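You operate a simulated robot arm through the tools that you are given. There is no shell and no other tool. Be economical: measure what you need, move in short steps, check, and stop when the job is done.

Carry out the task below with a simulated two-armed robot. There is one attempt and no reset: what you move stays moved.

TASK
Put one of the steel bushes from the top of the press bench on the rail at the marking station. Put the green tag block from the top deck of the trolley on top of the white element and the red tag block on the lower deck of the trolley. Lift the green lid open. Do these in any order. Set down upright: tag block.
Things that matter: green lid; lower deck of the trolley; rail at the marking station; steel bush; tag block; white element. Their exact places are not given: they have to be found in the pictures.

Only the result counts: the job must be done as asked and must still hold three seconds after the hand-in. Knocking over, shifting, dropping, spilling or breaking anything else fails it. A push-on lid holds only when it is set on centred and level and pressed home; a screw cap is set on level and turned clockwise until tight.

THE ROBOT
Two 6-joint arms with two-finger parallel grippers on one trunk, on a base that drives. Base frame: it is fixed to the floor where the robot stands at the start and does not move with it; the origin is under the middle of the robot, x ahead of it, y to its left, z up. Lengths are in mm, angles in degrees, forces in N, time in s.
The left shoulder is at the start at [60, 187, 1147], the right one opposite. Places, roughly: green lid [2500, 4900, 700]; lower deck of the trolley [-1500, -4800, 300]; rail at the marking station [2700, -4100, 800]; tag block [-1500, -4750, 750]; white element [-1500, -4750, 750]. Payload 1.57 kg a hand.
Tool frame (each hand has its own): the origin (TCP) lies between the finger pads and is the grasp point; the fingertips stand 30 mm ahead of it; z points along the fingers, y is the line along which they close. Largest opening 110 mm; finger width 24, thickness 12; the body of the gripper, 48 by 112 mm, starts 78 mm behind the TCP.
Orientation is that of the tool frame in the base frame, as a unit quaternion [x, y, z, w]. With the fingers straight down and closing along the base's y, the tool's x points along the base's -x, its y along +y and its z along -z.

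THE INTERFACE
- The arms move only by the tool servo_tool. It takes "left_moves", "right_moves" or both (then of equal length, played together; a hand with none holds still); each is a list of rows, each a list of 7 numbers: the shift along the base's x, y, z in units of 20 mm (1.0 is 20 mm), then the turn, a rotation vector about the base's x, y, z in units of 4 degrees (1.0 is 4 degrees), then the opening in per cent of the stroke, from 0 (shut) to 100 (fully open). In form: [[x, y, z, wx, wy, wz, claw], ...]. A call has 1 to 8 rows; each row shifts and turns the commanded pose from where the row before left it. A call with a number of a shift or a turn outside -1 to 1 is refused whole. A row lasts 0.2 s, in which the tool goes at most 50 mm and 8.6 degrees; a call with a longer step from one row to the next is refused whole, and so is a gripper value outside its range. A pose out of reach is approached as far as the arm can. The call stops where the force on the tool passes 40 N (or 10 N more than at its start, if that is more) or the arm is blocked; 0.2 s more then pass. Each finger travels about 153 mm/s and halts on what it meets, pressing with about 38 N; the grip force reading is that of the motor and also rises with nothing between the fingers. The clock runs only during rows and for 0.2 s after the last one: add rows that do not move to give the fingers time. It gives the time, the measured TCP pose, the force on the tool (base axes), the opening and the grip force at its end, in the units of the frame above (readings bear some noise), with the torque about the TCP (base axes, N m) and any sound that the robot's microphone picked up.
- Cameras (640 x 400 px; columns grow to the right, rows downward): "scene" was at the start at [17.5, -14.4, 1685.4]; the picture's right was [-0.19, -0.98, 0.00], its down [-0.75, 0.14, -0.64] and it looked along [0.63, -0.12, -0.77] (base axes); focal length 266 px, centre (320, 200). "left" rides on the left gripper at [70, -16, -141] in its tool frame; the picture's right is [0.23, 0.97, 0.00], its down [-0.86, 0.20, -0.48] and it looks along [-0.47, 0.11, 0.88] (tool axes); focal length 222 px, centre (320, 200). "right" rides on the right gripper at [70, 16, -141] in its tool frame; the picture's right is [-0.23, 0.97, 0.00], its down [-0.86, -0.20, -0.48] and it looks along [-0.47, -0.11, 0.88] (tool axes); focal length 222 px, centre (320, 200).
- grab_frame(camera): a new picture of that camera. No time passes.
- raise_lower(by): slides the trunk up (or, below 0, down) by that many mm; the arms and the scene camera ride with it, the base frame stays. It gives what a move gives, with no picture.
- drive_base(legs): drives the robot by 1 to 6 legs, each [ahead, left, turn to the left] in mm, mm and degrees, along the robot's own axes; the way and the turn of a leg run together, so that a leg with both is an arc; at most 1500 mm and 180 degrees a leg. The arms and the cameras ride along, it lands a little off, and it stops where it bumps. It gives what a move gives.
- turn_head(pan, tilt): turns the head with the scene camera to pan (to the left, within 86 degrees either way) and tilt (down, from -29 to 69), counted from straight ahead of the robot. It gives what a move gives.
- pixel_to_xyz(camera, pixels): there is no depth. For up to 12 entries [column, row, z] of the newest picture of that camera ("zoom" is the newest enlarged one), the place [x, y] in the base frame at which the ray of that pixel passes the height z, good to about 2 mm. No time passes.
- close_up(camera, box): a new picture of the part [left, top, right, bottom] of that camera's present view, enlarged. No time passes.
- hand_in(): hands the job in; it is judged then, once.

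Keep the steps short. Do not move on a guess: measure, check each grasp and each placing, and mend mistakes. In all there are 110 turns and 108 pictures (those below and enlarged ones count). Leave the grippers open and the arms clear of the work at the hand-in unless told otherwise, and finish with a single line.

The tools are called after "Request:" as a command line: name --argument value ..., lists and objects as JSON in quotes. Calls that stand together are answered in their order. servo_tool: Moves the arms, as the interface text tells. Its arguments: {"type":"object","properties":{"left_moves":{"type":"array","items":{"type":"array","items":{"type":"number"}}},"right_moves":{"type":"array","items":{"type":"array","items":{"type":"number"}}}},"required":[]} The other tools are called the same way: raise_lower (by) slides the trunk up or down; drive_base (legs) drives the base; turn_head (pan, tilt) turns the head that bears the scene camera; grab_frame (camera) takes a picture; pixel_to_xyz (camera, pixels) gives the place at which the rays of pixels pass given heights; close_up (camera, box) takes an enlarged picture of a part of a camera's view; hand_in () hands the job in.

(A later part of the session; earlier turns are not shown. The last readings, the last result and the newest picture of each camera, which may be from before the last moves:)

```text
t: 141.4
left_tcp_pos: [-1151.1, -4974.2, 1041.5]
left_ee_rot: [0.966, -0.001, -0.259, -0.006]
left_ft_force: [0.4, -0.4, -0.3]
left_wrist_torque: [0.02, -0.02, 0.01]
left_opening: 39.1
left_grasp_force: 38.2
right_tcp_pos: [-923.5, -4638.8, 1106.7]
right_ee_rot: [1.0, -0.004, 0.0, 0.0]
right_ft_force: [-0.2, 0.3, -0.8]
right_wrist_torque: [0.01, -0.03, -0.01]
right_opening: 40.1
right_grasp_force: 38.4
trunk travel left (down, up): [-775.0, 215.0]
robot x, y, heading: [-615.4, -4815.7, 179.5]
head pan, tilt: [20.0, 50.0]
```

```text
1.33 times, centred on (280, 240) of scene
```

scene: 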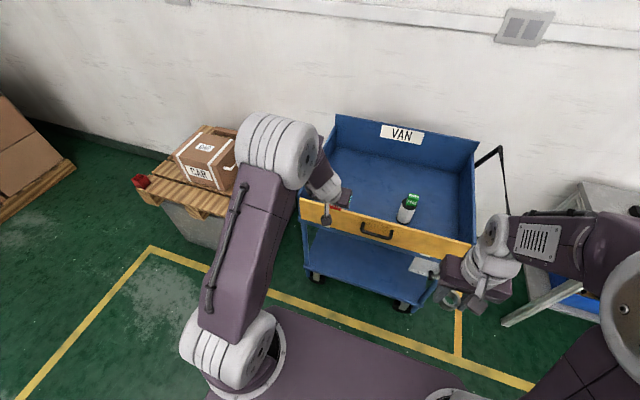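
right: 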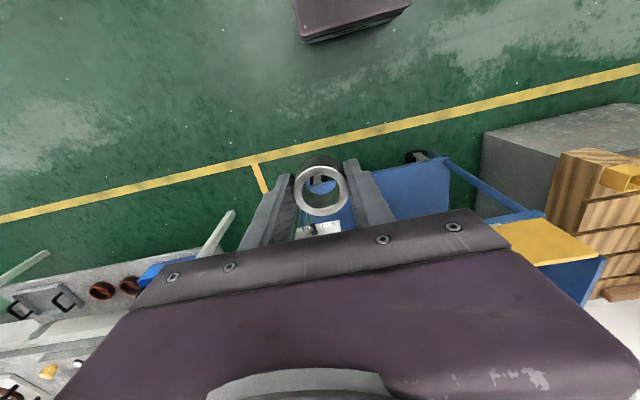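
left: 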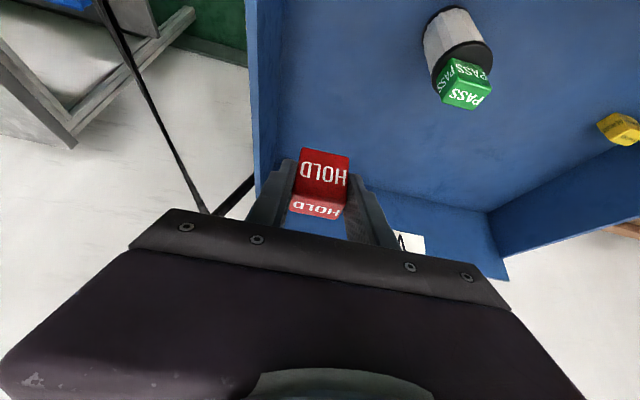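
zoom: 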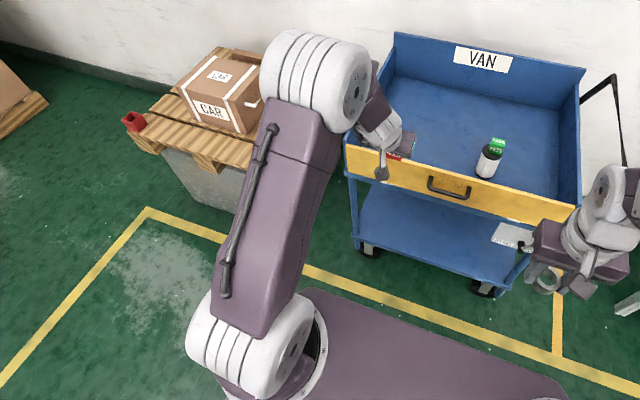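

Elbow is around x≈-950, clear of the trolley. Lowering the trunk 650 mm keeps the arm configuration and brings the block near lower-deck height, still in front of the trolley.

Request:
raise_lower --by -400

Request:
raise_lower --by -240

Request:
grab_frame --camera "scene"

Request:
grab_frame --camera "left"

```text
t: 145.2
left_tcp_pos: [-1150.9, -4973.4, 642.4]
left_ee_rot: [0.966, -0.001, -0.259, -0.007]
left_ft_force: [0.0, -0.1, -0.1]
left_wrist_torque: [-0.01, 0.02, -0.02]
left_opening: 39.0
left_grasp_force: 37.8
right_tcp_pos: [-924.5, -4639.5, 707.2]
right_ee_rot: [1.0, -0.003, 0.0, 0.0]
right_ft_force: [-0.2, 0.0, -1.7]
right_wrist_torque: [-0.01, 0.0, -0.01]
right_opening: 40.2
right_grasp_force: 38.7
trunk travel left (down, up): [-375.0, 615.0]
robot x, y, heading: [-617.5, -4814.0, 179.4]
head pan, tilt: [20.0, 50.0]
```

```text
t: 147.7
left_tcp_pos: [-1150.1, -4973.4, 402.7]
left_ee_rot: [0.966, -0.001, -0.259, -0.006]
left_ft_force: [0.1, 0.1, -0.3]
left_wrist_torque: [-0.03, -0.02, -0.02]
left_opening: 39.0
left_grasp_force: 38.3
right_tcp_pos: [-923.5, -4639.2, 467.4]
right_ee_rot: [1.0, -0.004, 0.0, 0.001]
right_ft_force: [0.2, -0.3, -1.0]
right_wrist_torque: [-0.02, 0.01, -0.01]
right_opening: 39.9
right_grasp_force: 38.2
trunk travel left (down, up): [-135.0, 855.0]
robot x, y, heading: [-615.9, -4817.2, 179.6]
head pan, tilt: [20.0, 50.0]
```

```text
49 pictures are left
```

scene: 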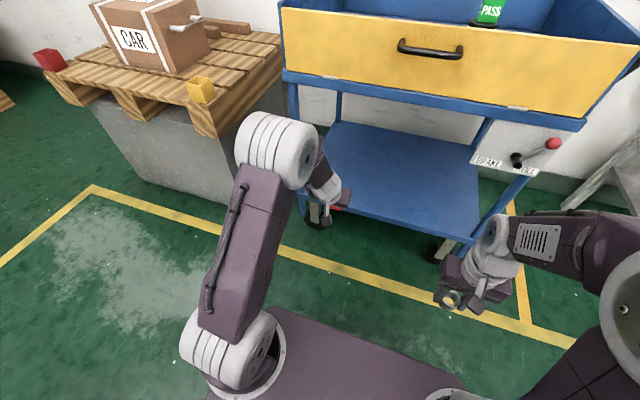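

```text
48 pictures are left
```

left: 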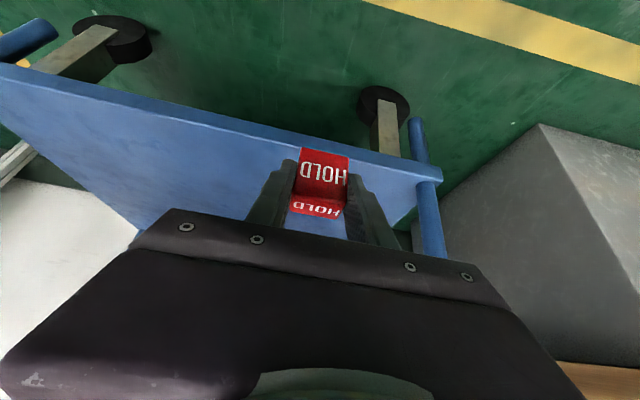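

Now the block is in front of the lower deck. I'll measure the deck's front edge and height from both cameras.

Request:
pixel_to_xyz --camera "left" --pixels '[[200, 118, 300], [200, 118, 320], [440, 172, 300], [440, 172, 320], [440, 172, 280]]'

Request:
pixel_to_xyz --camera "scene" --pixels '[[400, 224, 300], [400, 224, 320], [400, 224, 280], [311, 202, 300]]'

```text
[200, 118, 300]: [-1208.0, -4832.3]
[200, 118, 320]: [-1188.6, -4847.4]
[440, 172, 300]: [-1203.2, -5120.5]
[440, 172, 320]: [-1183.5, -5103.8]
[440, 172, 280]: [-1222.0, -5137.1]
```

```text
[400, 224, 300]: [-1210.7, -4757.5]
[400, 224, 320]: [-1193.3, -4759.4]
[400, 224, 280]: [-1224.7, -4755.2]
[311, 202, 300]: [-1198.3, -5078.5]
```

Deck edge x≈-1208 at z≈300. Driving ahead 135 mm with the block ~60 mm above the deck, then looking.

Request:
drive_base --legs '[[135, 0, 0]]'

Request:
grab_frame --camera "left"

Request:
grab_frame --camera "scene"

```text
t: 149.0
left_tcp_pos: [-1283.5, -4972.1, 402.3]
left_ee_rot: [0.966, -0.001, -0.259, -0.006]
left_ft_force: [-0.6, 0.2, 0.5]
left_wrist_torque: [-0.03, -0.01, 0.02]
left_opening: 39.1
left_grasp_force: 37.9
right_tcp_pos: [-1056.2, -4638.3, 466.0]
right_ee_rot: [1.0, -0.004, 0.0, 0.0]
right_ft_force: [0.6, -0.5, -2.0]
right_wrist_torque: [-0.02, -0.01, 0.0]
right_opening: 40.0
right_grasp_force: 37.4
trunk travel left (down, up): [-135.0, 855.0]
robot x, y, heading: [-746.9, -4816.4, 179.3]
head pan, tilt: [20.0, 50.0]
```

```text
47 pictures are left
```

left: 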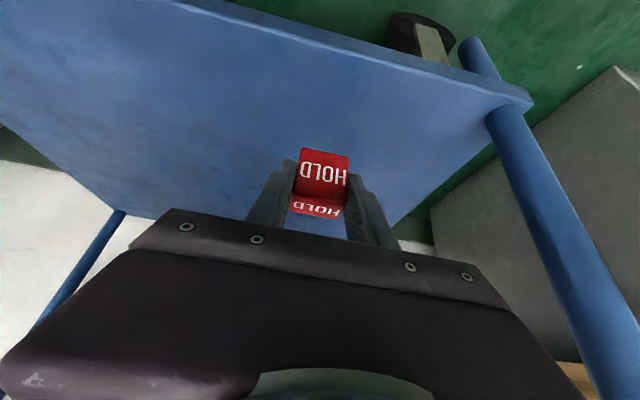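

```text
46 pictures are left
```

scene: 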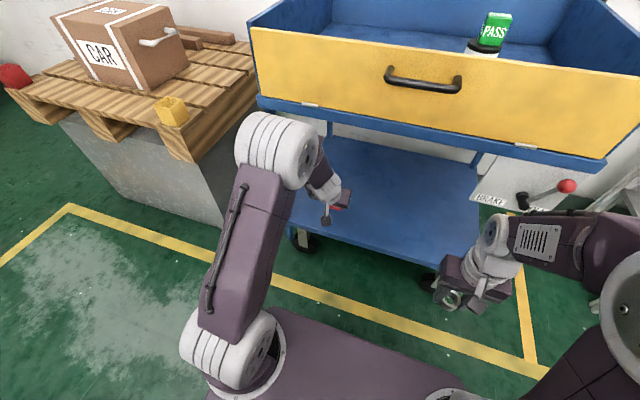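

Block is over the deck, ~75 mm inside the edge. Lowering 48 mm, then in small steps to contact.

Request:
servo_tool --left_moves '[[0, 0, -0.8, 0, 0, 0, 0], [0, 0, -0.8, 0, 0, 0, 0], [0, 0, -0.8, 0, 0, 0, 0], [0, 0, -0.2, 0, 0, 0, 0], [0, 0, -0.15, 0, 0, 0, 0], [0, 0, -0.15, 0, 0, 0, 0]]'

```text
t: 150.4
left_tcp_pos: [-1283.7, -4973.7, 350.7]
left_ee_rot: [0.966, -0.001, -0.26, -0.007]
left_ft_force: [0.0, 0.0, -0.2]
left_wrist_torque: [-0.01, 0.04, -0.04]
left_opening: 38.9
left_grasp_force: 38.3
left hand out of reach, approached as far as the arm can: row 1
right_tcp_pos: [-1057.0, -4639.5, 466.7]
right_ee_rot: [1.0, -0.005, 0.0, 0.0]
right_ft_force: [-0.4, 0.7, -2.0]
right_wrist_torque: [0.01, -0.01, 0.02]
right_opening: 40.0
right_grasp_force: 38.3
trunk travel left (down, up): [-135.0, 855.0]
robot x, y, heading: [-750.2, -4815.7, 179.5]
head pan, tilt: [20.0, 50.0]
```

Still free at z=351. Continue in 2–3 mm steps.

Request:
servo_tool --left_moves '[[0, 0, -0.15, 0, 0, 0, 0], [0, 0, -0.12, 0, 0, 0, 0], [0, 0, -0.12, 0, 0, 0, 0], [0, 0, -0.1, 0, 0, 0, 0]]'

```text
t: 151.4
left_tcp_pos: [-1285.5, -4973.1, 339.9]
left_ee_rot: [0.966, -0.001, -0.259, -0.006]
left_ft_force: [0.2, 0.2, -0.5]
left_wrist_torque: [-0.01, -0.04, -0.01]
left_opening: 39.1
left_grasp_force: 38.4
right_tcp_pos: [-1056.1, -4638.2, 467.1]
right_ee_rot: [1.0, -0.005, 0.0, 0.0]
right_ft_force: [-0.9, -0.2, -1.2]
right_wrist_torque: [-0.02, 0.0, 0.0]
right_opening: 40.0
right_grasp_force: 38.3
trunk travel left (down, up): [-135.0, 855.0]
robot x, y, heading: [-752.5, -4809.9, 179.5]
head pan, tilt: [20.0, 50.0]
```

Request:
servo_tool --left_moves '[[0, 0, -0.12, 0, 0, 0, 0], [0, 0, -0.12, 0, 0, 0, 0], [0, 0, -0.12, 0, 0, 0, 0]]'

Request:
grab_frame --camera "left"

```text
t: 152.2
left_tcp_pos: [-1284.1, -4973.1, 332.1]
left_ee_rot: [0.966, -0.001, -0.258, -0.006]
left_ft_force: [0.6, -0.2, -0.8]
left_wrist_torque: [0.01, 0.0, -0.04]
left_opening: 38.9
left_grasp_force: 38.6
right_tcp_pos: [-1056.3, -4638.5, 466.5]
right_ee_rot: [1.0, -0.004, 0.0, 0.0]
right_ft_force: [0.5, -0.4, -2.0]
right_wrist_torque: [-0.01, 0.02, 0.01]
right_opening: 40.0
right_grasp_force: 37.2
trunk travel left (down, up): [-135.0, 855.0]
robot x, y, heading: [-749.7, -4815.2, 179.4]
head pan, tilt: [20.0, 50.0]
```

```text
45 pictures are left
```

left: 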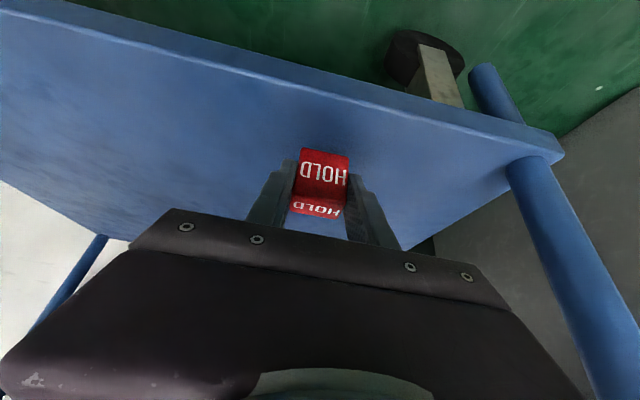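

Deck is a bit lower than thought; continue slowly.

Request:
servo_tool --left_moves '[[0, 0, -0.12, 0, 0, 0, 0], [0, 0, -0.12, 0, 0, 0, 0], [0, 0, -0.12, 0, 0, 0, 0], [0, 0, -0.12, 0, 0, 0, 0]]'

```text
t: 153.2
left_tcp_pos: [-1284.3, -4973.5, 323.2]
left_ee_rot: [0.966, -0.001, -0.259, -0.006]
left_ft_force: [0.3, 0.2, -0.6]
left_wrist_torque: [0.01, -0.01, 0.03]
left_opening: 39.1
left_grasp_force: 37.7
right_tcp_pos: [-1056.6, -4638.4, 467.1]
right_ee_rot: [1.0, -0.004, -0.001, 0.0]
right_ft_force: [-0.3, 0.3, -1.5]
right_wrist_torque: [-0.04, -0.02, -0.02]
right_opening: 39.9
right_grasp_force: 37.9
trunk travel left (down, up): [-135.0, 855.0]
robot x, y, heading: [-751.8, -4819.0, 179.3]
head pan, tilt: [20.0, 50.0]
```

Request:
servo_tool --left_moves '[[0, 0, -0.12, 0, 0, 0, 0], [0, 0, -0.12, 0, 0, 0, 0], [0, 0, -0.12, 0, 0, 0, 0], [0, 0, -0.12, 0, 0, 0, 0]]'

Request:
grab_frame --camera "left"

```text
t: 154.2
left_tcp_pos: [-1283.9, -4973.6, 311.9]
left_ee_rot: [0.966, -0.001, -0.259, -0.006]
left_ft_force: [-0.2, -0.4, 0.0]
left_wrist_torque: [0.02, -0.01, 0.01]
left_opening: 38.9
left_grasp_force: 37.7
right_tcp_pos: [-1056.9, -4637.7, 466.9]
right_ee_rot: [1.0, -0.004, 0.0, 0.0]
right_ft_force: [0.7, 0.5, -1.5]
right_wrist_torque: [0.0, -0.01, 0.03]
right_opening: 40.0
right_grasp_force: 38.1
trunk travel left (down, up): [-135.0, 855.0]
robot x, y, heading: [-747.0, -4814.8, 179.5]
head pan, tilt: [20.0, 50.0]
```

```text
44 pictures are left
```

left: 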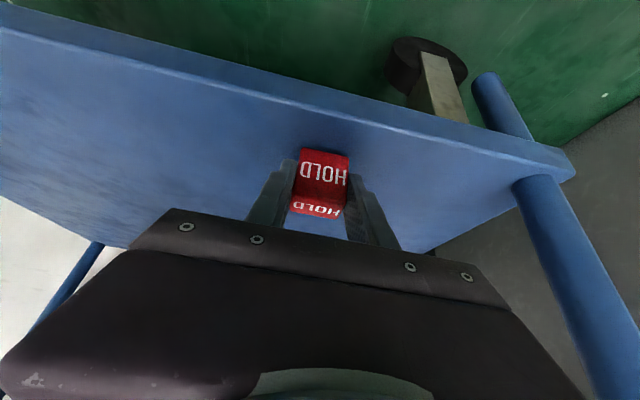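

Request:
servo_tool --left_moves '[[0, 0, -0.12, 0, 0, 0, 0], [0, 0, -0.12, 0, 0, 0, 0], [0, 0, -0.12, 0, 0, 0, 0], [0, 0, -0.12, 0, 0, 0, 0], [0, 0, -0.12, 0, 0, 0, 0]]'

```text
t: 155.4
left_tcp_pos: [-1285.1, -4972.6, 304.8]
left_ee_rot: [0.964, 0.0, -0.264, -0.006]
left_ft_force: [-0.9, -1.5, 27.9]
left_wrist_torque: [-0.37, 0.23, 0.08]
left_opening: 39.3
left_grasp_force: 37.6
right_tcp_pos: [-1055.3, -4637.2, 467.9]
right_ee_rot: [1.0, -0.004, -0.001, 0.0]
right_ft_force: [-0.3, 0.7, -1.3]
right_wrist_torque: [0.01, 0.02, -0.01]
right_opening: 40.0
right_grasp_force: 37.6
trunk travel left (down, up): [-135.0, 855.0]
robot x, y, heading: [-749.0, -4815.3, 179.6]
head pan, tilt: [20.0, 50.0]
```

Contact at z≈305 (28 N). Raise 3.5 mm to relieve, then read.

Request:
servo_tool --left_moves '[[0, 0, 0.17, 0, 0, 0, 0], [0, 0, 0, 0, 0, 0, 0]]'

```text
t: 156.0
left_tcp_pos: [-1283.4, -4973.6, 305.5]
left_ee_rot: [0.966, -0.002, -0.26, -0.006]
left_ft_force: [-3.8, 1.3, 11.8]
left_wrist_torque: [-0.17, 0.39, -0.08]
left_opening: 39.1
left_grasp_force: 37.9
right_tcp_pos: [-1056.0, -4637.4, 467.8]
right_ee_rot: [1.0, -0.005, 0.0, 0.0]
right_ft_force: [0.8, 0.0, -1.8]
right_wrist_torque: [0.0, -0.01, 0.0]
right_opening: 39.8
right_grasp_force: 38.4
trunk travel left (down, up): [-135.0, 855.0]
robot x, y, heading: [-751.8, -4815.7, 179.2]
head pan, tilt: [20.0, 50.0]
```

Relieve 1.5 mm more, open, then withdraw along the tool axis.

Request:
servo_tool --left_moves '[[0, 0, 0.07, 0, 0, 0, 0], [0, 0, 0, 0, 0, 0, 50], [0, 0, 0, 0, 0, 0, 60], [0, 0, 0, 0, 0, 0, 60], [0.3, 0, 0.5, 0, 0, 0, 60], [0.5, 0, 0.86, 0, 0, 0, 60], [0.5, 0, 0.86, 0, 0, 0, 60], [0.5, 0, 0.86, 0, 0, 0, 60]]'

Request:
grab_frame --camera "left"

```text
t: 157.8
left_tcp_pos: [-1248.6, -4973.6, 369.6]
left_ee_rot: [0.966, -0.001, -0.259, -0.006]
left_ft_force: [0.1, 0.5, 0.2]
left_wrist_torque: [0.04, 0.01, 0.01]
left_opening: 66.1
left_grasp_force: 0.0
right_tcp_pos: [-1057.2, -4638.2, 467.3]
right_ee_rot: [1.0, -0.005, 0.0, 0.0]
right_ft_force: [-0.4, 0.0, -1.2]
right_wrist_torque: [-0.03, -0.02, -0.01]
right_opening: 40.0
right_grasp_force: 38.1
trunk travel left (down, up): [-135.0, 855.0]
robot x, y, heading: [-753.9, -4813.2, 179.3]
head pan, tilt: [20.0, 50.0]
```

```text
43 pictures are left
```

left: 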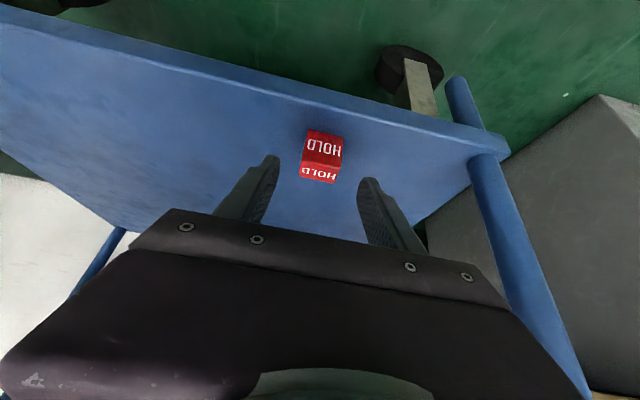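

Red stands upright on the lower deck. Now back off 450 mm, raise the trunk, and unpitch the left hand; then verify the trolley from the scene camera.

Request:
drive_base --legs '[[-450, 0, 0.6]]'

Request:
raise_lower --by 640

Request:
servo_tool --left_moves '[[0, 0, 1, 0, -1, 0, 100], [0, 0, 1, 0, -1, 0, 100], [0, 0, 1, 0, -1, 0, 100], [0, 0, 1, 0, -1, 0, 100], [0, 0, 1, 0, -1, 0, 100], [0, 0, 1, 0, -1, 0, 100], [0, 0, 1, 0, -1, 0, 100], [0, 0, 1, 0, -0.5, 0, 100]]'

Request:
turn_head --pan 0 --tilt 38

Request:
close_up --camera "scene" --box '[210, 130, 430, 310]'

```text
t: 160.6
left_tcp_pos: [-791.3, -4978.7, 368.4]
left_ee_rot: [0.966, 0.003, -0.259, -0.006]
left_ft_force: [-0.2, 0.0, 0.5]
left_wrist_torque: [-0.03, 0.01, -0.01]
left_opening: 65.9
left_grasp_force: 0.0
right_tcp_pos: [-601.7, -4642.5, 467.2]
right_ee_rot: [1.0, 0.0, 0.0, 0.0]
right_ft_force: [-0.6, 0.7, -2.1]
right_wrist_torque: [-0.03, -0.02, 0.01]
right_opening: 40.0
right_grasp_force: 38.4
trunk travel left (down, up): [-135.0, 855.0]
robot x, y, heading: [-293.7, -4815.9, 179.4]
head pan, tilt: [20.0, 50.0]
```

```text
refused: 640 is not a number from -400 to 400
```

```text
t: 162.3
left_tcp_pos: [-789.6, -4982.2, 522.2]
left_ee_rot: [1.0, 0.004, 0.001, -0.004]
left_ft_force: [0.0, 0.6, -0.4]
left_wrist_torque: [-0.05, -0.01, 0.0]
left_opening: 110.1
left_grasp_force: 0.1
left hand out of reach, approached as far as the arm can: row 1
right_tcp_pos: [-601.9, -4643.7, 466.7]
right_ee_rot: [1.0, -0.001, 0.0, 0.0]
right_ft_force: [0.8, -0.3, -1.8]
right_wrist_torque: [0.05, 0.02, -0.03]
right_opening: 39.9
right_grasp_force: 37.3
trunk travel left (down, up): [-135.0, 855.0]
robot x, y, heading: [-291.3, -4813.7, 179.9]
head pan, tilt: [20.0, 50.0]
```

```text
t: 163.2
left_tcp_pos: [-789.9, -4982.6, 522.5]
left_ee_rot: [1.0, 0.004, -0.001, -0.004]
left_ft_force: [-0.1, -1.1, 0.8]
left_wrist_torque: [-0.03, 0.0, -0.01]
left_opening: 110.2
left_grasp_force: 0.1
right_tcp_pos: [-602.8, -4642.3, 466.7]
right_ee_rot: [1.0, -0.001, 0.0, 0.0]
right_ft_force: [-0.1, 0.1, -1.6]
right_wrist_torque: [-0.01, -0.02, 0.01]
right_opening: 40.1
right_grasp_force: 38.2
trunk travel left (down, up): [-135.0, 855.0]
robot x, y, heading: [-293.5, -4815.7, 180.0]
head pan, tilt: [0.0, 38.0]
```

```text
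2.22 times, centred on (320, 220) of scene
```

zoom: 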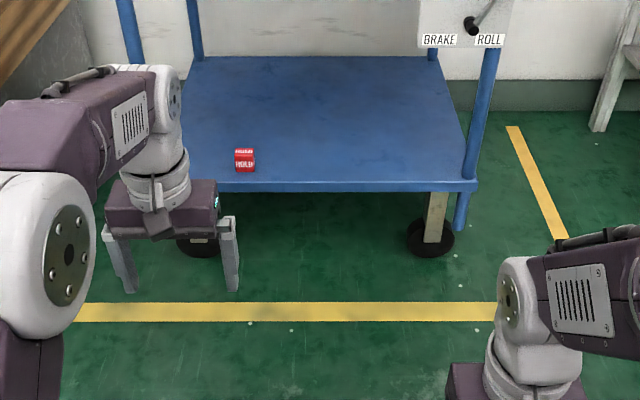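

Red is upright on the lower deck. Raise the trunk fully back and drive round to the line again.

Request:
raise_lower --by 400

Request:
raise_lower --by 240

Request:
drive_base --legs '[[0, 800, 0], [0, 785, 0], [0, 0, 180], [1000, 0, 0], [920, 0, 0]]'

Request:
drive_base --legs '[[0, 0, 0], [0, 1100, 0], [0, 1100, 0]]'

Request:
grab_frame --camera "scene"

```text
t: 167.0
left_tcp_pos: [-790.1, -4983.8, 922.3]
left_ee_rot: [1.0, 0.004, 0.0, -0.004]
left_ft_force: [-0.2, -0.7, 0.2]
left_wrist_torque: [0.01, 0.03, -0.02]
left_opening: 109.9
left_grasp_force: 0.1
right_tcp_pos: [-601.9, -4642.8, 866.5]
right_ee_rot: [1.0, 0.0, 0.001, 0.0]
right_ft_force: [0.5, 0.3, -2.0]
right_wrist_torque: [0.02, 0.02, 0.02]
right_opening: 40.1
right_grasp_force: 38.7
trunk travel left (down, up): [-535.0, 455.0]
robot x, y, heading: [-297.3, -4811.5, 179.9]
head pan, tilt: [0.0, 38.0]
```

```text
t: 169.5
left_tcp_pos: [-790.3, -4982.6, 1163.4]
left_ee_rot: [1.0, 0.004, -0.001, -0.005]
left_ft_force: [0.1, -0.3, -0.7]
left_wrist_torque: [-0.02, 0.02, -0.03]
left_opening: 110.0
left_grasp_force: 0.1
right_tcp_pos: [-601.8, -4643.0, 1106.7]
right_ee_rot: [1.0, -0.001, 0.0, 0.0]
right_ft_force: [0.6, -0.5, -2.2]
right_wrist_torque: [0.02, -0.01, 0.0]
right_opening: 40.3
right_grasp_force: 38.3
trunk travel left (down, up): [-775.0, 215.0]
robot x, y, heading: [-295.8, -4816.8, 179.9]
head pan, tilt: [0.0, 38.0]
```

```text
t: 194.3
left_tcp_pos: [2090.7, -6130.5, 1161.9]
left_ee_rot: [-0.032, 0.999, -0.005, 0.001]
left_ft_force: [0.4, -0.6, -0.2]
left_wrist_torque: [0.02, 0.02, 0.02]
left_opening: 110.1
left_grasp_force: 0.1
right_tcp_pos: [1922.7, -6480.2, 1106.7]
right_ee_rot: [-0.029, 1.0, 0.0, 0.001]
right_ft_force: [-0.2, -0.3, -0.8]
right_wrist_torque: [0.02, -0.01, -0.02]
right_opening: 40.1
right_grasp_force: 38.2
trunk travel left (down, up): [-775.0, 215.0]
robot x, y, heading: [1608.4, -6326.7, 3.2]
head pan, tilt: [0.0, 38.0]
```

```text
t: 205.3
left_tcp_pos: [1969.7, -3966.3, 1162.5]
left_ee_rot: [-0.036, 0.999, -0.005, 0.0]
left_ft_force: [-0.2, -1.2, -0.4]
left_wrist_torque: [-0.01, 0.03, 0.04]
left_opening: 110.1
left_grasp_force: 0.1
right_tcp_pos: [1803.6, -4318.8, 1106.2]
right_ee_rot: [-0.032, 0.999, 0.0, -0.001]
right_ft_force: [0.4, 0.1, -2.2]
right_wrist_torque: [-0.01, 0.02, 0.01]
right_opening: 40.1
right_grasp_force: 38.2
trunk travel left (down, up): [-775.0, 215.0]
robot x, y, heading: [1483.3, -4165.7, 3.5]
head pan, tilt: [0.0, 38.0]
```

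```text
41 pictures are left
```

scene: 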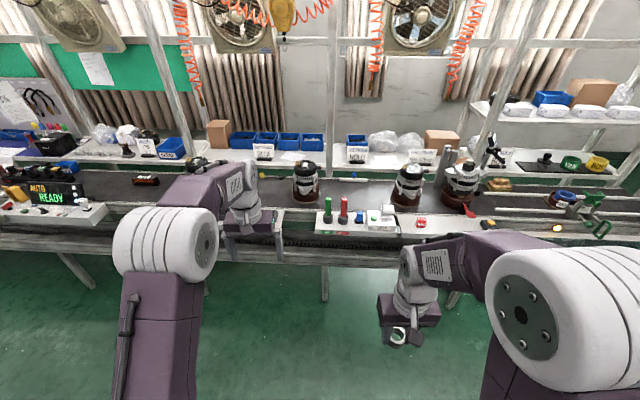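

Correct heading, move ahead ~330 mm, and inspect the station closely.

Request:
drive_base --legs '[[0, 0, -3.5], [330, 0, 0]]'

Request:
close_up --camera "scene" --box '[220, 150, 440, 300]'

Request:
grab_frame --camera "left"

```text
t: 207.9
left_tcp_pos: [2310.1, -3996.8, 1164.7]
left_ee_rot: [-0.005, 1.0, -0.004, 0.0]
left_ft_force: [0.2, -0.3, 0.0]
left_wrist_torque: [0.02, -0.01, -0.02]
left_opening: 110.2
left_grasp_force: 0.1
right_tcp_pos: [2123.8, -4336.4, 1106.7]
right_ee_rot: [0.0, 1.0, 0.0, 0.0]
right_ft_force: [0.0, 0.7, -1.0]
right_wrist_torque: [0.02, 0.01, 0.01]
right_opening: 40.1
right_grasp_force: 37.9
trunk travel left (down, up): [-775.0, 215.0]
robot x, y, heading: [1816.7, -4165.1, 0.2]
head pan, tilt: [0.0, 38.0]
```

```text
2.67 times, centred on (330, 225) of scene
```

zoom: 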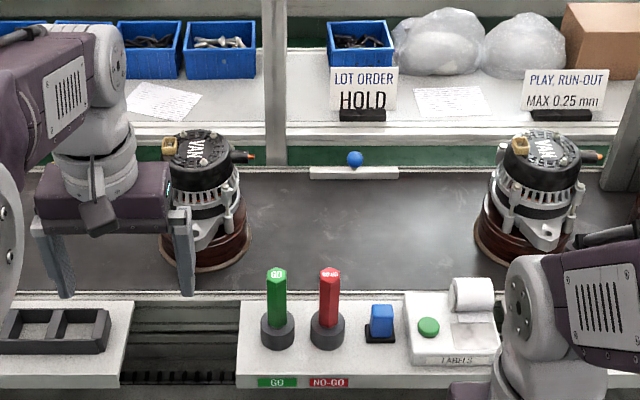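

```text
39 pictures are left
```

left: 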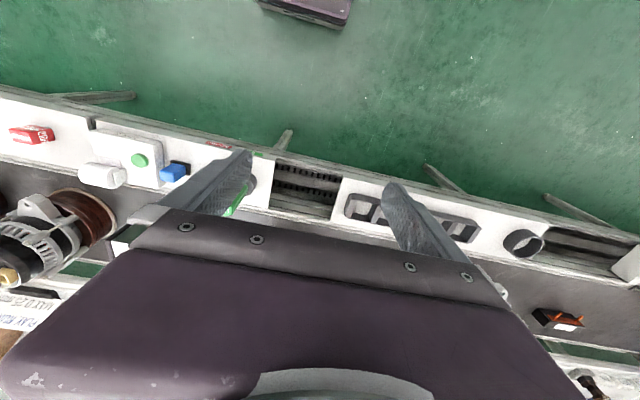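

I need detail: enlarge the strip at the belt's back and the GO/LABELS plate, and triangulate heights.

Request:
close_up --camera "scene" --box '[300, 190, 380, 240]'

Request:
close_up --camera "scene" --box '[290, 230, 410, 305]'

Request:
pixel_to_xyz --camera "scene" --pixels '[[299, 262, 800], [299, 295, 780], [333, 215, 800], [333, 215, 760], [326, 220, 800], [359, 220, 800], [342, 211, 820]]'

Request:
pixel_to_xyz --camera "left" --pixels '[[342, 178, 800], [342, 178, 760], [468, 240, 800], [270, 208, 800], [270, 208, 760]]'

```text
8.00 times, centred on (340, 215) of scene
```

zoom: 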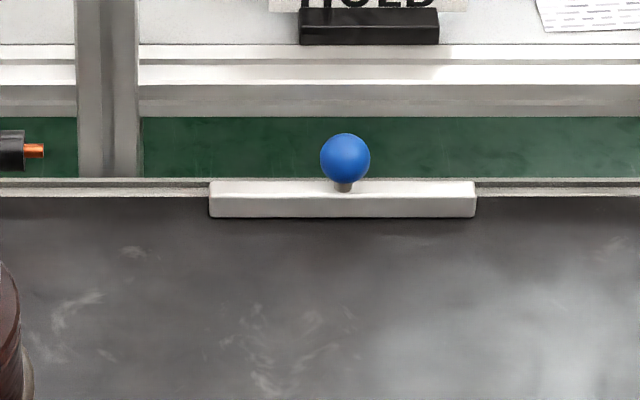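

```text
5.33 times, centred on (350, 268) of scene
```

zoom: 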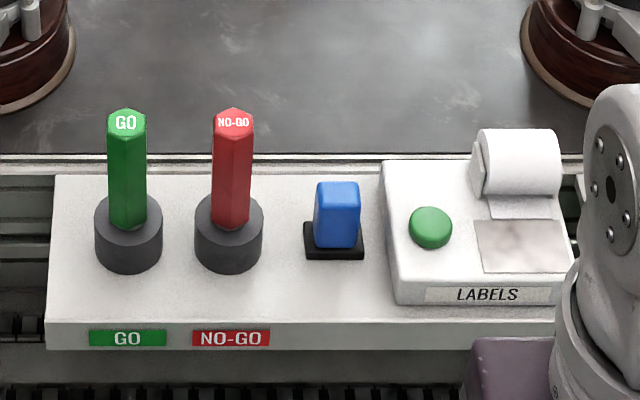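

```text
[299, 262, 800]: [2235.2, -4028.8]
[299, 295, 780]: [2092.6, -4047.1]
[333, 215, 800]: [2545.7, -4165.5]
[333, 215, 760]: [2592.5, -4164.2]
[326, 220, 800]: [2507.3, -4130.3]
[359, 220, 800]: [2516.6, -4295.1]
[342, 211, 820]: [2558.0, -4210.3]
```

```text
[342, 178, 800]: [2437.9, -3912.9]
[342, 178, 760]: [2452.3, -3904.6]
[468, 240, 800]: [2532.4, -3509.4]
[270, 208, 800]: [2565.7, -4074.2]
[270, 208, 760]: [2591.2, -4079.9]
```

The blue ball is a knob on a stop bar, so not a placing surface. I'll now locate the GO/LABELS plate via zoom pixels.

Request:
pixel_to_xyz --camera "zoom" --pixels '[[52, 176, 800], [47, 322, 800], [52, 176, 860], [47, 322, 860], [375, 310, 860], [170, 290, 860], [335, 255, 860], [553, 320, 860], [300, 80, 860], [385, 160, 860]]'

Request:
close_up --camera "left" --box '[0, 60, 360, 285]'

Request:
pixel_to_xyz --camera "left" --pixels '[[274, 158, 800], [268, 208, 800], [274, 158, 860], [268, 208, 860]]'

```text
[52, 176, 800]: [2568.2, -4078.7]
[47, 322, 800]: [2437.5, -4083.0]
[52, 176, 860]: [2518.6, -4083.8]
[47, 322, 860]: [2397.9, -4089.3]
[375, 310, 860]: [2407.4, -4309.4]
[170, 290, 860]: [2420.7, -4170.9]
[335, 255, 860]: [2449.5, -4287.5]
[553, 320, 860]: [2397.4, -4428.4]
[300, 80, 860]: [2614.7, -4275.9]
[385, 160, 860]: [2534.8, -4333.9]
```

```text
1.78 times, centred on (180, 172) of left
```

zoom: 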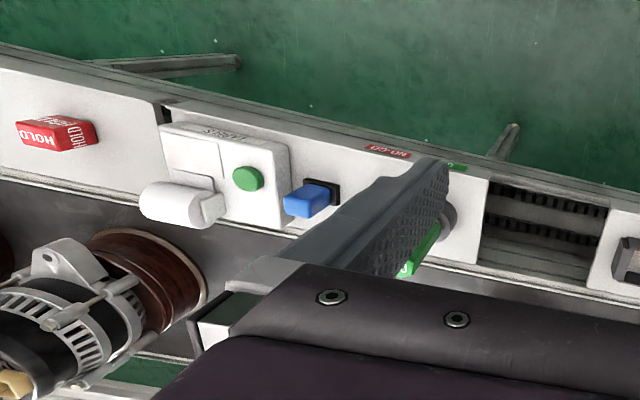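

```text
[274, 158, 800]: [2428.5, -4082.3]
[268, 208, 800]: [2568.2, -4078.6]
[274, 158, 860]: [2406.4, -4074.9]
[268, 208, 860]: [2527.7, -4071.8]
```

The plate top is z≈800 in both cameras (x 2433–2568, y from -4080 to ≈-4450). Which surface is meant is still not certain; the lid gives another sample of how rough the given places are. I keep the bush in hand, back off a little, and go along the aisle toward +y, looking ahead.

Request:
drive_base --legs '[[-180, 0, 0], [0, 1500, 0], [0, 1200, 0]]'

Request:
turn_head --pan 84 --tilt 18

Request:
grab_frame --camera "scene"

```text
t: 222.2
left_tcp_pos: [2107.1, -1282.2, 1162.7]
left_ee_rot: [-0.009, 1.0, -0.005, 0.0]
left_ft_force: [0.0, 0.1, -0.8]
left_wrist_torque: [0.01, -0.02, 0.0]
left_opening: 110.1
left_grasp_force: 0.1
right_tcp_pos: [1922.5, -1624.4, 1106.5]
right_ee_rot: [-0.005, 1.0, -0.001, -0.001]
right_ft_force: [-0.2, 0.4, -2.3]
right_wrist_torque: [-0.01, -0.01, 0.01]
right_opening: 40.0
right_grasp_force: 37.7
trunk travel left (down, up): [-775.0, 215.0]
robot x, y, heading: [1619.6, -1454.8, 0.6]
head pan, tilt: [0.0, 38.0]
```

```text
t: 223.8
left_tcp_pos: [2106.5, -1284.0, 1162.5]
left_ee_rot: [-0.01, 1.0, -0.005, 0.0]
left_ft_force: [-0.1, -0.6, -0.4]
left_wrist_torque: [0.04, -0.02, -0.04]
left_opening: 109.9
left_grasp_force: 0.0
right_tcp_pos: [1921.8, -1625.0, 1106.5]
right_ee_rot: [-0.005, 1.0, 0.0, -0.001]
right_ft_force: [0.6, 0.0, -1.9]
right_wrist_torque: [-0.01, 0.0, -0.02]
right_opening: 40.1
right_grasp_force: 38.0
trunk travel left (down, up): [-775.0, 215.0]
robot x, y, heading: [1613.0, -1454.6, 0.3]
head pan, tilt: [84.0, 18.0]
```

```text
35 pictures are left
```

scene: 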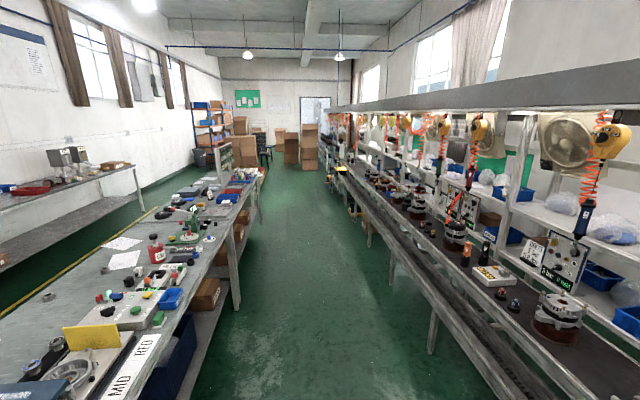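

Aisle is clear. Advance 3 m toward +y and look again.

Request:
drive_base --legs '[[0, 1500, 0], [0, 1500, 0]]'

Request:
turn_head --pan 75 --tilt 18

Request:
grab_frame --camera "scene"

```text
t: 238.1
left_tcp_pos: [2110.2, 1664.0, 1163.4]
left_ee_rot: [0.001, 1.0, -0.005, 0.001]
left_ft_force: [0.3, -0.1, -0.7]
left_wrist_torque: [0.03, -0.02, 0.01]
left_opening: 110.0
left_grasp_force: 0.0
right_tcp_pos: [1918.8, 1325.7, 1105.9]
right_ee_rot: [0.005, 1.0, 0.0, 0.0]
right_ft_force: [-0.5, 0.8, -2.2]
right_wrist_torque: [-0.01, 0.0, -0.01]
right_opening: 39.8
right_grasp_force: 37.8
trunk travel left (down, up): [-775.0, 215.0]
robot x, y, heading: [1615.7, 1502.6, -0.6]
head pan, tilt: [84.0, 18.0]
```

```text
t: 238.8
left_tcp_pos: [2110.9, 1664.6, 1163.2]
left_ee_rot: [0.001, 1.0, -0.005, 0.0]
left_ft_force: [-0.2, -0.4, 0.4]
left_wrist_torque: [-0.01, 0.02, 0.02]
left_opening: 109.9
left_grasp_force: 0.0
right_tcp_pos: [1919.0, 1326.1, 1106.5]
right_ee_rot: [0.005, 1.0, 0.0, -0.001]
right_ft_force: [0.3, -0.6, -1.0]
right_wrist_torque: [0.01, 0.04, 0.0]
right_opening: 40.0
right_grasp_force: 37.8
trunk travel left (down, up): [-775.0, 215.0]
robot x, y, heading: [1611.5, 1502.0, -0.5]
head pan, tilt: [75.0, 18.0]
```

```text
34 pictures are left
```

scene: 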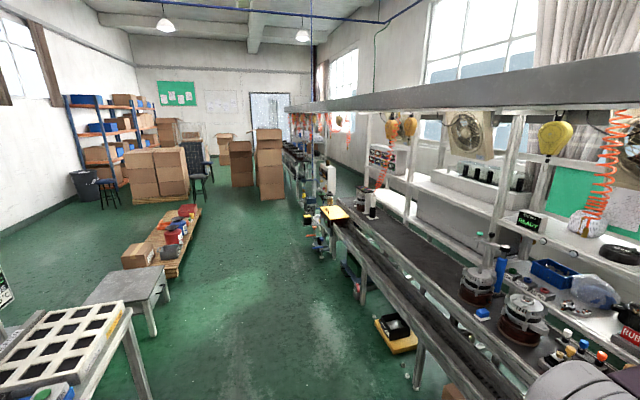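

The lid should be near (320,200). Enlarge.

Request:
close_up --camera "scene" --box '[270, 140, 400, 260]'

Request:
pixel_to_xyz --camera "scene" --pixels '[[397, 350, 0], [376, 325, 0], [415, 350, 0], [170, 275, 0], [270, 198, 0], [335, 250, 0], [150, 335, 0]]'

```text
3.33 times, centred on (335, 200) of scene
```

zoom: 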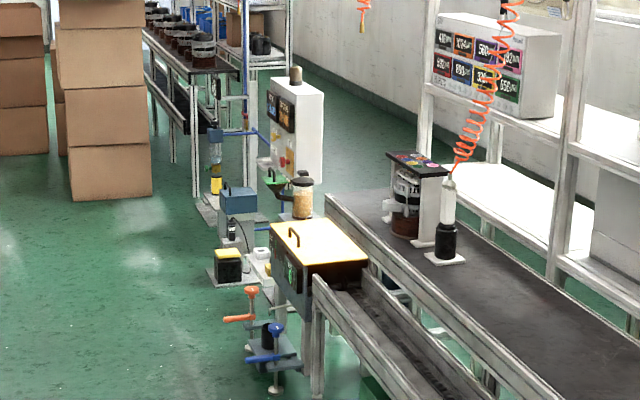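

```text
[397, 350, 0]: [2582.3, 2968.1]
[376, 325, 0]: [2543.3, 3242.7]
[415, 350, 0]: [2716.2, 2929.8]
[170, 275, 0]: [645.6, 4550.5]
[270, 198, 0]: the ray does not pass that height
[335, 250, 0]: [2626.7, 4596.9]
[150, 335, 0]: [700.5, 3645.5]
```

Drive on 2300 mm to y≈3800 and look at the machine.

Request:
drive_base --legs '[[0, 1300, 0.5], [0, 1000, 0]]'

Request:
turn_head --pan 50 --tilt 30

Request:
grab_frame --camera "scene"

Request:
close_up --camera "scene" --box '[220, 130, 420, 280]'

```text
t: 249.9
left_tcp_pos: [2136.7, 3928.1, 1164.2]
left_ee_rot: [0.008, 1.0, -0.004, 0.0]
left_ft_force: [0.7, 0.3, 0.5]
left_wrist_torque: [-0.02, -0.01, 0.01]
left_opening: 110.1
left_grasp_force: 0.1
right_tcp_pos: [1941.4, 3592.1, 1107.0]
right_ee_rot: [0.012, 1.0, -0.001, -0.001]
right_ft_force: [1.3, 0.3, -0.6]
right_wrist_torque: [0.03, 0.03, -0.01]
right_opening: 39.9
right_grasp_force: 37.8
trunk travel left (down, up): [-775.0, 215.0]
robot x, y, heading: [1637.2, 3772.7, -1.4]
head pan, tilt: [75.0, 18.0]
```

```text
t: 250.8
left_tcp_pos: [2136.4, 3926.3, 1162.4]
left_ee_rot: [0.007, 1.0, -0.004, 0.0]
left_ft_force: [0.3, 0.7, 0.1]
left_wrist_torque: [-0.01, -0.04, -0.02]
left_opening: 110.2
left_grasp_force: 0.1
right_tcp_pos: [1940.4, 3591.7, 1107.0]
right_ee_rot: [0.011, 1.0, 0.001, -0.001]
right_ft_force: [-0.5, 0.5, -1.2]
right_wrist_torque: [0.01, 0.0, -0.01]
right_opening: 40.0
right_grasp_force: 37.3
trunk travel left (down, up): [-775.0, 215.0]
robot x, y, heading: [1641.9, 3772.8, -1.4]
head pan, tilt: [50.0, 30.0]
```

```text
32 pictures are left
```

scene: 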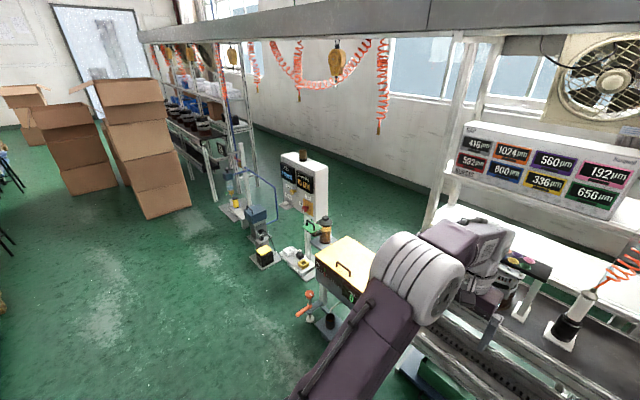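

```text
2.67 times, centred on (320, 205) of scene
```

zoom: 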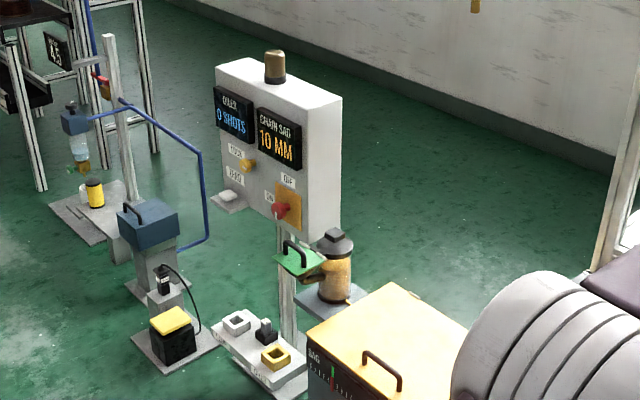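

The green lid with a black handle is at zoom (298,258), on a machine. Measure it and the surrounding floor things.

Request:
pixel_to_xyz --camera "zoom" --pixels '[[298, 258, 700], [298, 258, 800], [340, 290, 600], [150, 375, 0], [215, 345, 0], [275, 390, 0], [130, 360, 0], [60, 205, 0], [320, 310, 0], [307, 345, 800], [395, 290, 800], [110, 260, 0]]'

Request:
close_up --camera "scene" --box '[285, 205, 345, 265]'

```text
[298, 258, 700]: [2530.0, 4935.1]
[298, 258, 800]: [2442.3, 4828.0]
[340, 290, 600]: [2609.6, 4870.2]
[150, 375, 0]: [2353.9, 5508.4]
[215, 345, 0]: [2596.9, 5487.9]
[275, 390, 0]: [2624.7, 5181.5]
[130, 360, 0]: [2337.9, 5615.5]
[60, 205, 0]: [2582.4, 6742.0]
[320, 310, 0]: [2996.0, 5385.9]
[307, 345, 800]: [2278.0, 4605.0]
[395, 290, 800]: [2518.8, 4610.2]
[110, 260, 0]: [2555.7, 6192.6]
```

```text
6.67 times, centred on (315, 235) of scene
```

zoom: 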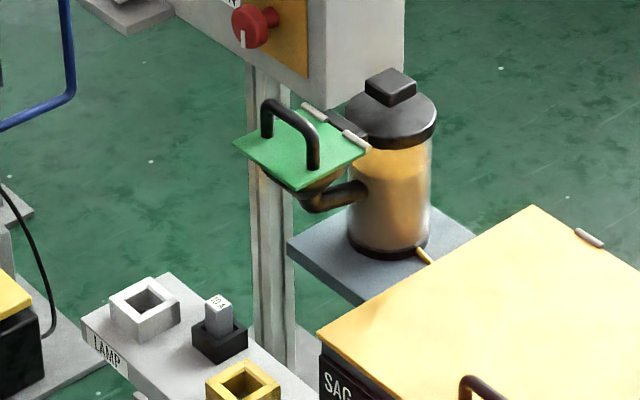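

The lid is hinged on its +x side, with an arch handle running along y — at ≈(2510,4912,~720), matching the given place well. I'll check the low objects in front (levers, yellow box) before choosing where to stand.

Request:
pixel_to_xyz --camera "scene" --pixels '[[312, 318, 0], [330, 328, 0], [297, 312, 600], [316, 257, 800], [316, 280, 700], [318, 300, 0], [312, 318, 400], [285, 272, 300], [283, 252, 500], [300, 278, 500]]'

Request:
close_up --camera "scene" --box '[250, 220, 390, 340]'

```text
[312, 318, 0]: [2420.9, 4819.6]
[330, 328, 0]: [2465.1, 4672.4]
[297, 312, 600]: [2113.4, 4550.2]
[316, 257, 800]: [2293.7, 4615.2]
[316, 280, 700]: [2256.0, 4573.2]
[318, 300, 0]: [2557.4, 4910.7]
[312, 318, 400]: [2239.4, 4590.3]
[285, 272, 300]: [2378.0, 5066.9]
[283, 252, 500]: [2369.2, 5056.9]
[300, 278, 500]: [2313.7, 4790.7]
```

```text
3.33 times, centred on (320, 280) of scene
```

zoom: 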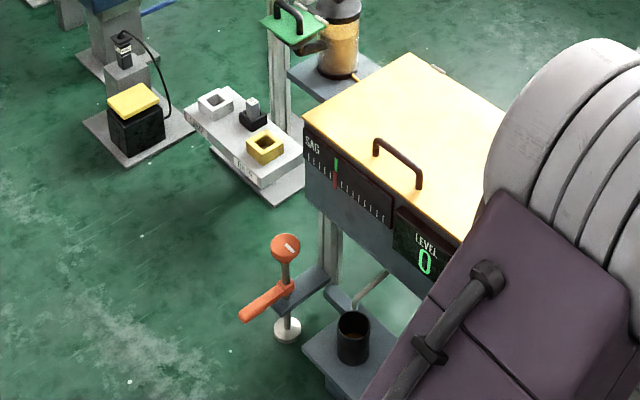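

I'll move to x≈1800, y≈4716 (safe stand-off), with heading corrected, and take a steeper look for obstacle heights.

Request:
drive_base --legs '[[0, 0, 1.4], [0, 940, 0], [150, 0, 0]]'

Request:
turn_head --pan 5 --tilt 48

Request:
grab_frame --camera "scene"

Request:
grab_frame --camera "left"

```text
t: 257.0
left_tcp_pos: [2281.9, 4862.8, 1163.1]
left_ee_rot: [0.0, 1.0, -0.004, 0.001]
left_ft_force: [-0.5, 0.8, 0.7]
left_wrist_torque: [0.01, -0.02, 0.0]
left_opening: 110.2
left_grasp_force: 0.1
right_tcp_pos: [2091.9, 4525.8, 1107.3]
right_ee_rot: [0.004, 1.0, 0.0, 0.001]
right_ft_force: [0.1, 0.2, -2.0]
right_wrist_torque: [0.05, -0.01, 0.02]
right_opening: 40.3
right_grasp_force: 37.8
trunk travel left (down, up): [-775.0, 215.0]
robot x, y, heading: [1790.0, 4698.6, -0.2]
head pan, tilt: [50.0, 30.0]
```

```text
t: 258.1
left_tcp_pos: [2283.4, 4863.3, 1163.6]
left_ee_rot: [0.001, 1.0, -0.004, 0.002]
left_ft_force: [-0.2, 0.3, 0.2]
left_wrist_torque: [0.01, 0.01, -0.02]
left_opening: 110.2
left_grasp_force: 0.1
right_tcp_pos: [2093.7, 4524.5, 1106.5]
right_ee_rot: [0.004, 1.0, 0.001, -0.001]
right_ft_force: [-0.4, 0.3, -1.9]
right_wrist_torque: [0.0, -0.02, -0.03]
right_opening: 39.9
right_grasp_force: 38.1
trunk travel left (down, up): [-775.0, 215.0]
robot x, y, heading: [1790.2, 4700.3, -0.3]
head pan, tilt: [5.0, 48.0]
```

```text
28 pictures are left
```

scene: 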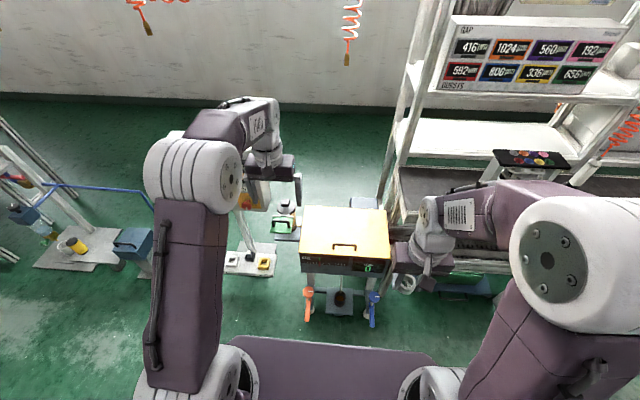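

```text
27 pictures are left
```

left: 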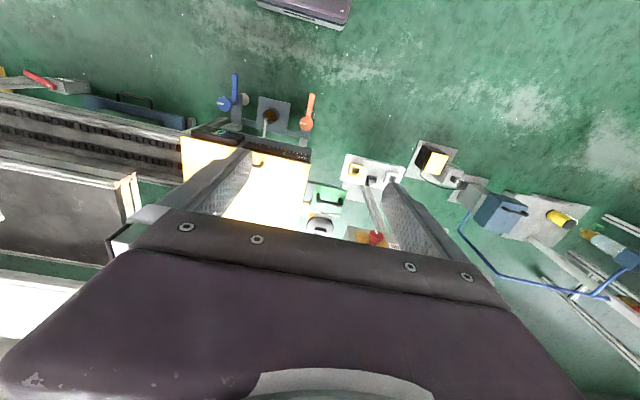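

Both cameras see the orange lever tip (scene (306,320); left (310,97)), the blue one, and the lid (scene (283,226); left (327,195)). Triangulate.

Request:
pixel_to_xyz --camera "scene" --pixels '[[306, 320, 300], [306, 320, 600], [372, 325, 300], [372, 325, 600], [283, 226, 700], [283, 226, 760], [265, 275, 0], [265, 275, 300]]'

Request:
pixel_to_xyz --camera "left" --pixels '[[310, 96, 300], [310, 96, 600], [235, 75, 300], [235, 75, 600], [327, 195, 700], [327, 195, 760], [350, 155, 0], [350, 155, 300], [305, 27, 300]]'

Request:
close_up --camera "scene" --box '[260, 195, 330, 245]'

Request:
close_up --camera "left" --box '[290, 160, 380, 230]'

```text
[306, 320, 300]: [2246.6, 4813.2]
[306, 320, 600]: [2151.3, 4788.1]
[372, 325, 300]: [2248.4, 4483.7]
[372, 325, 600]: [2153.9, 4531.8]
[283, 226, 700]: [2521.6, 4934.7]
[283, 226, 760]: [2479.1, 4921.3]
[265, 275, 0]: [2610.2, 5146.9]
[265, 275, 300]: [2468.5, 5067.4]
```

```text
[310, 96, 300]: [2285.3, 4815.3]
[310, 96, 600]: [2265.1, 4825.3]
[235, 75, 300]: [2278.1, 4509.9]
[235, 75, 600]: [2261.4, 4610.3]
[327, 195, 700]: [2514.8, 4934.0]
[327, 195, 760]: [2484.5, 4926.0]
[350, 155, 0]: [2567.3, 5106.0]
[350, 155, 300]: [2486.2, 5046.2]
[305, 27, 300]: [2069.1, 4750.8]
```

```text
8.00 times, centred on (295, 220) of scene
```

zoom: 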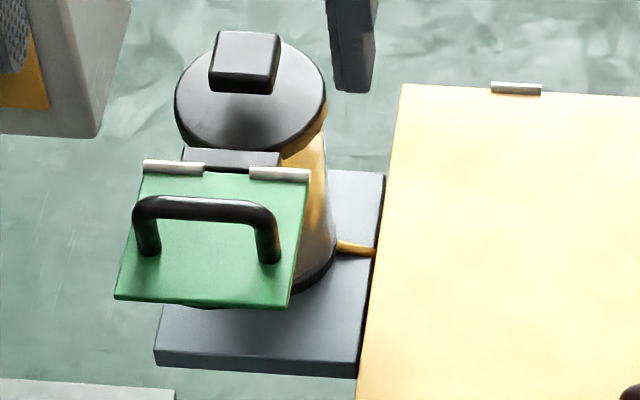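

```text
5.71 times, centred on (335, 195) of left
```

zoom: 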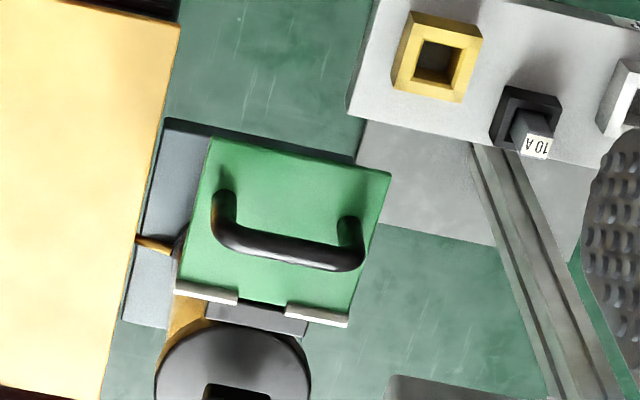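

Levers are low (tips x≈2295, z≈145), so base at x≈1930 is safe. Triangulate handle bar, hinge and front edge.

Request:
pixel_to_xyz --camera "scene" --pixels '[[280.9, 220.6, 760], [280.9, 220.6, 800], [283.3, 216.3, 720], [283.3, 216.3, 760], [280.6, 233.1, 720], [280.6, 233.1, 760]]'

Request:
pixel_to_xyz --camera "left" --pixels '[[329.8, 203.4, 760], [329.8, 203.4, 800], [324.9, 213.4, 720], [324.9, 213.4, 760], [331.5, 186.6, 720], [331.5, 186.6, 760]]'

```text
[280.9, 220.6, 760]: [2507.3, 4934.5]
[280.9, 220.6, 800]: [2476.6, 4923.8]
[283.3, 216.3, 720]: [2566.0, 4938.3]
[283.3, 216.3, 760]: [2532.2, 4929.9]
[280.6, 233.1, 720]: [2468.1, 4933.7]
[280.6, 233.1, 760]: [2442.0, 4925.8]
```

```text
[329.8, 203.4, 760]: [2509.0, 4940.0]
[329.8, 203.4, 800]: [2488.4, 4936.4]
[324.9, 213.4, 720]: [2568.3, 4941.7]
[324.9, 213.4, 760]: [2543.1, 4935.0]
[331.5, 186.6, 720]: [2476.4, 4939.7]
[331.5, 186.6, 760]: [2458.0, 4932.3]
```

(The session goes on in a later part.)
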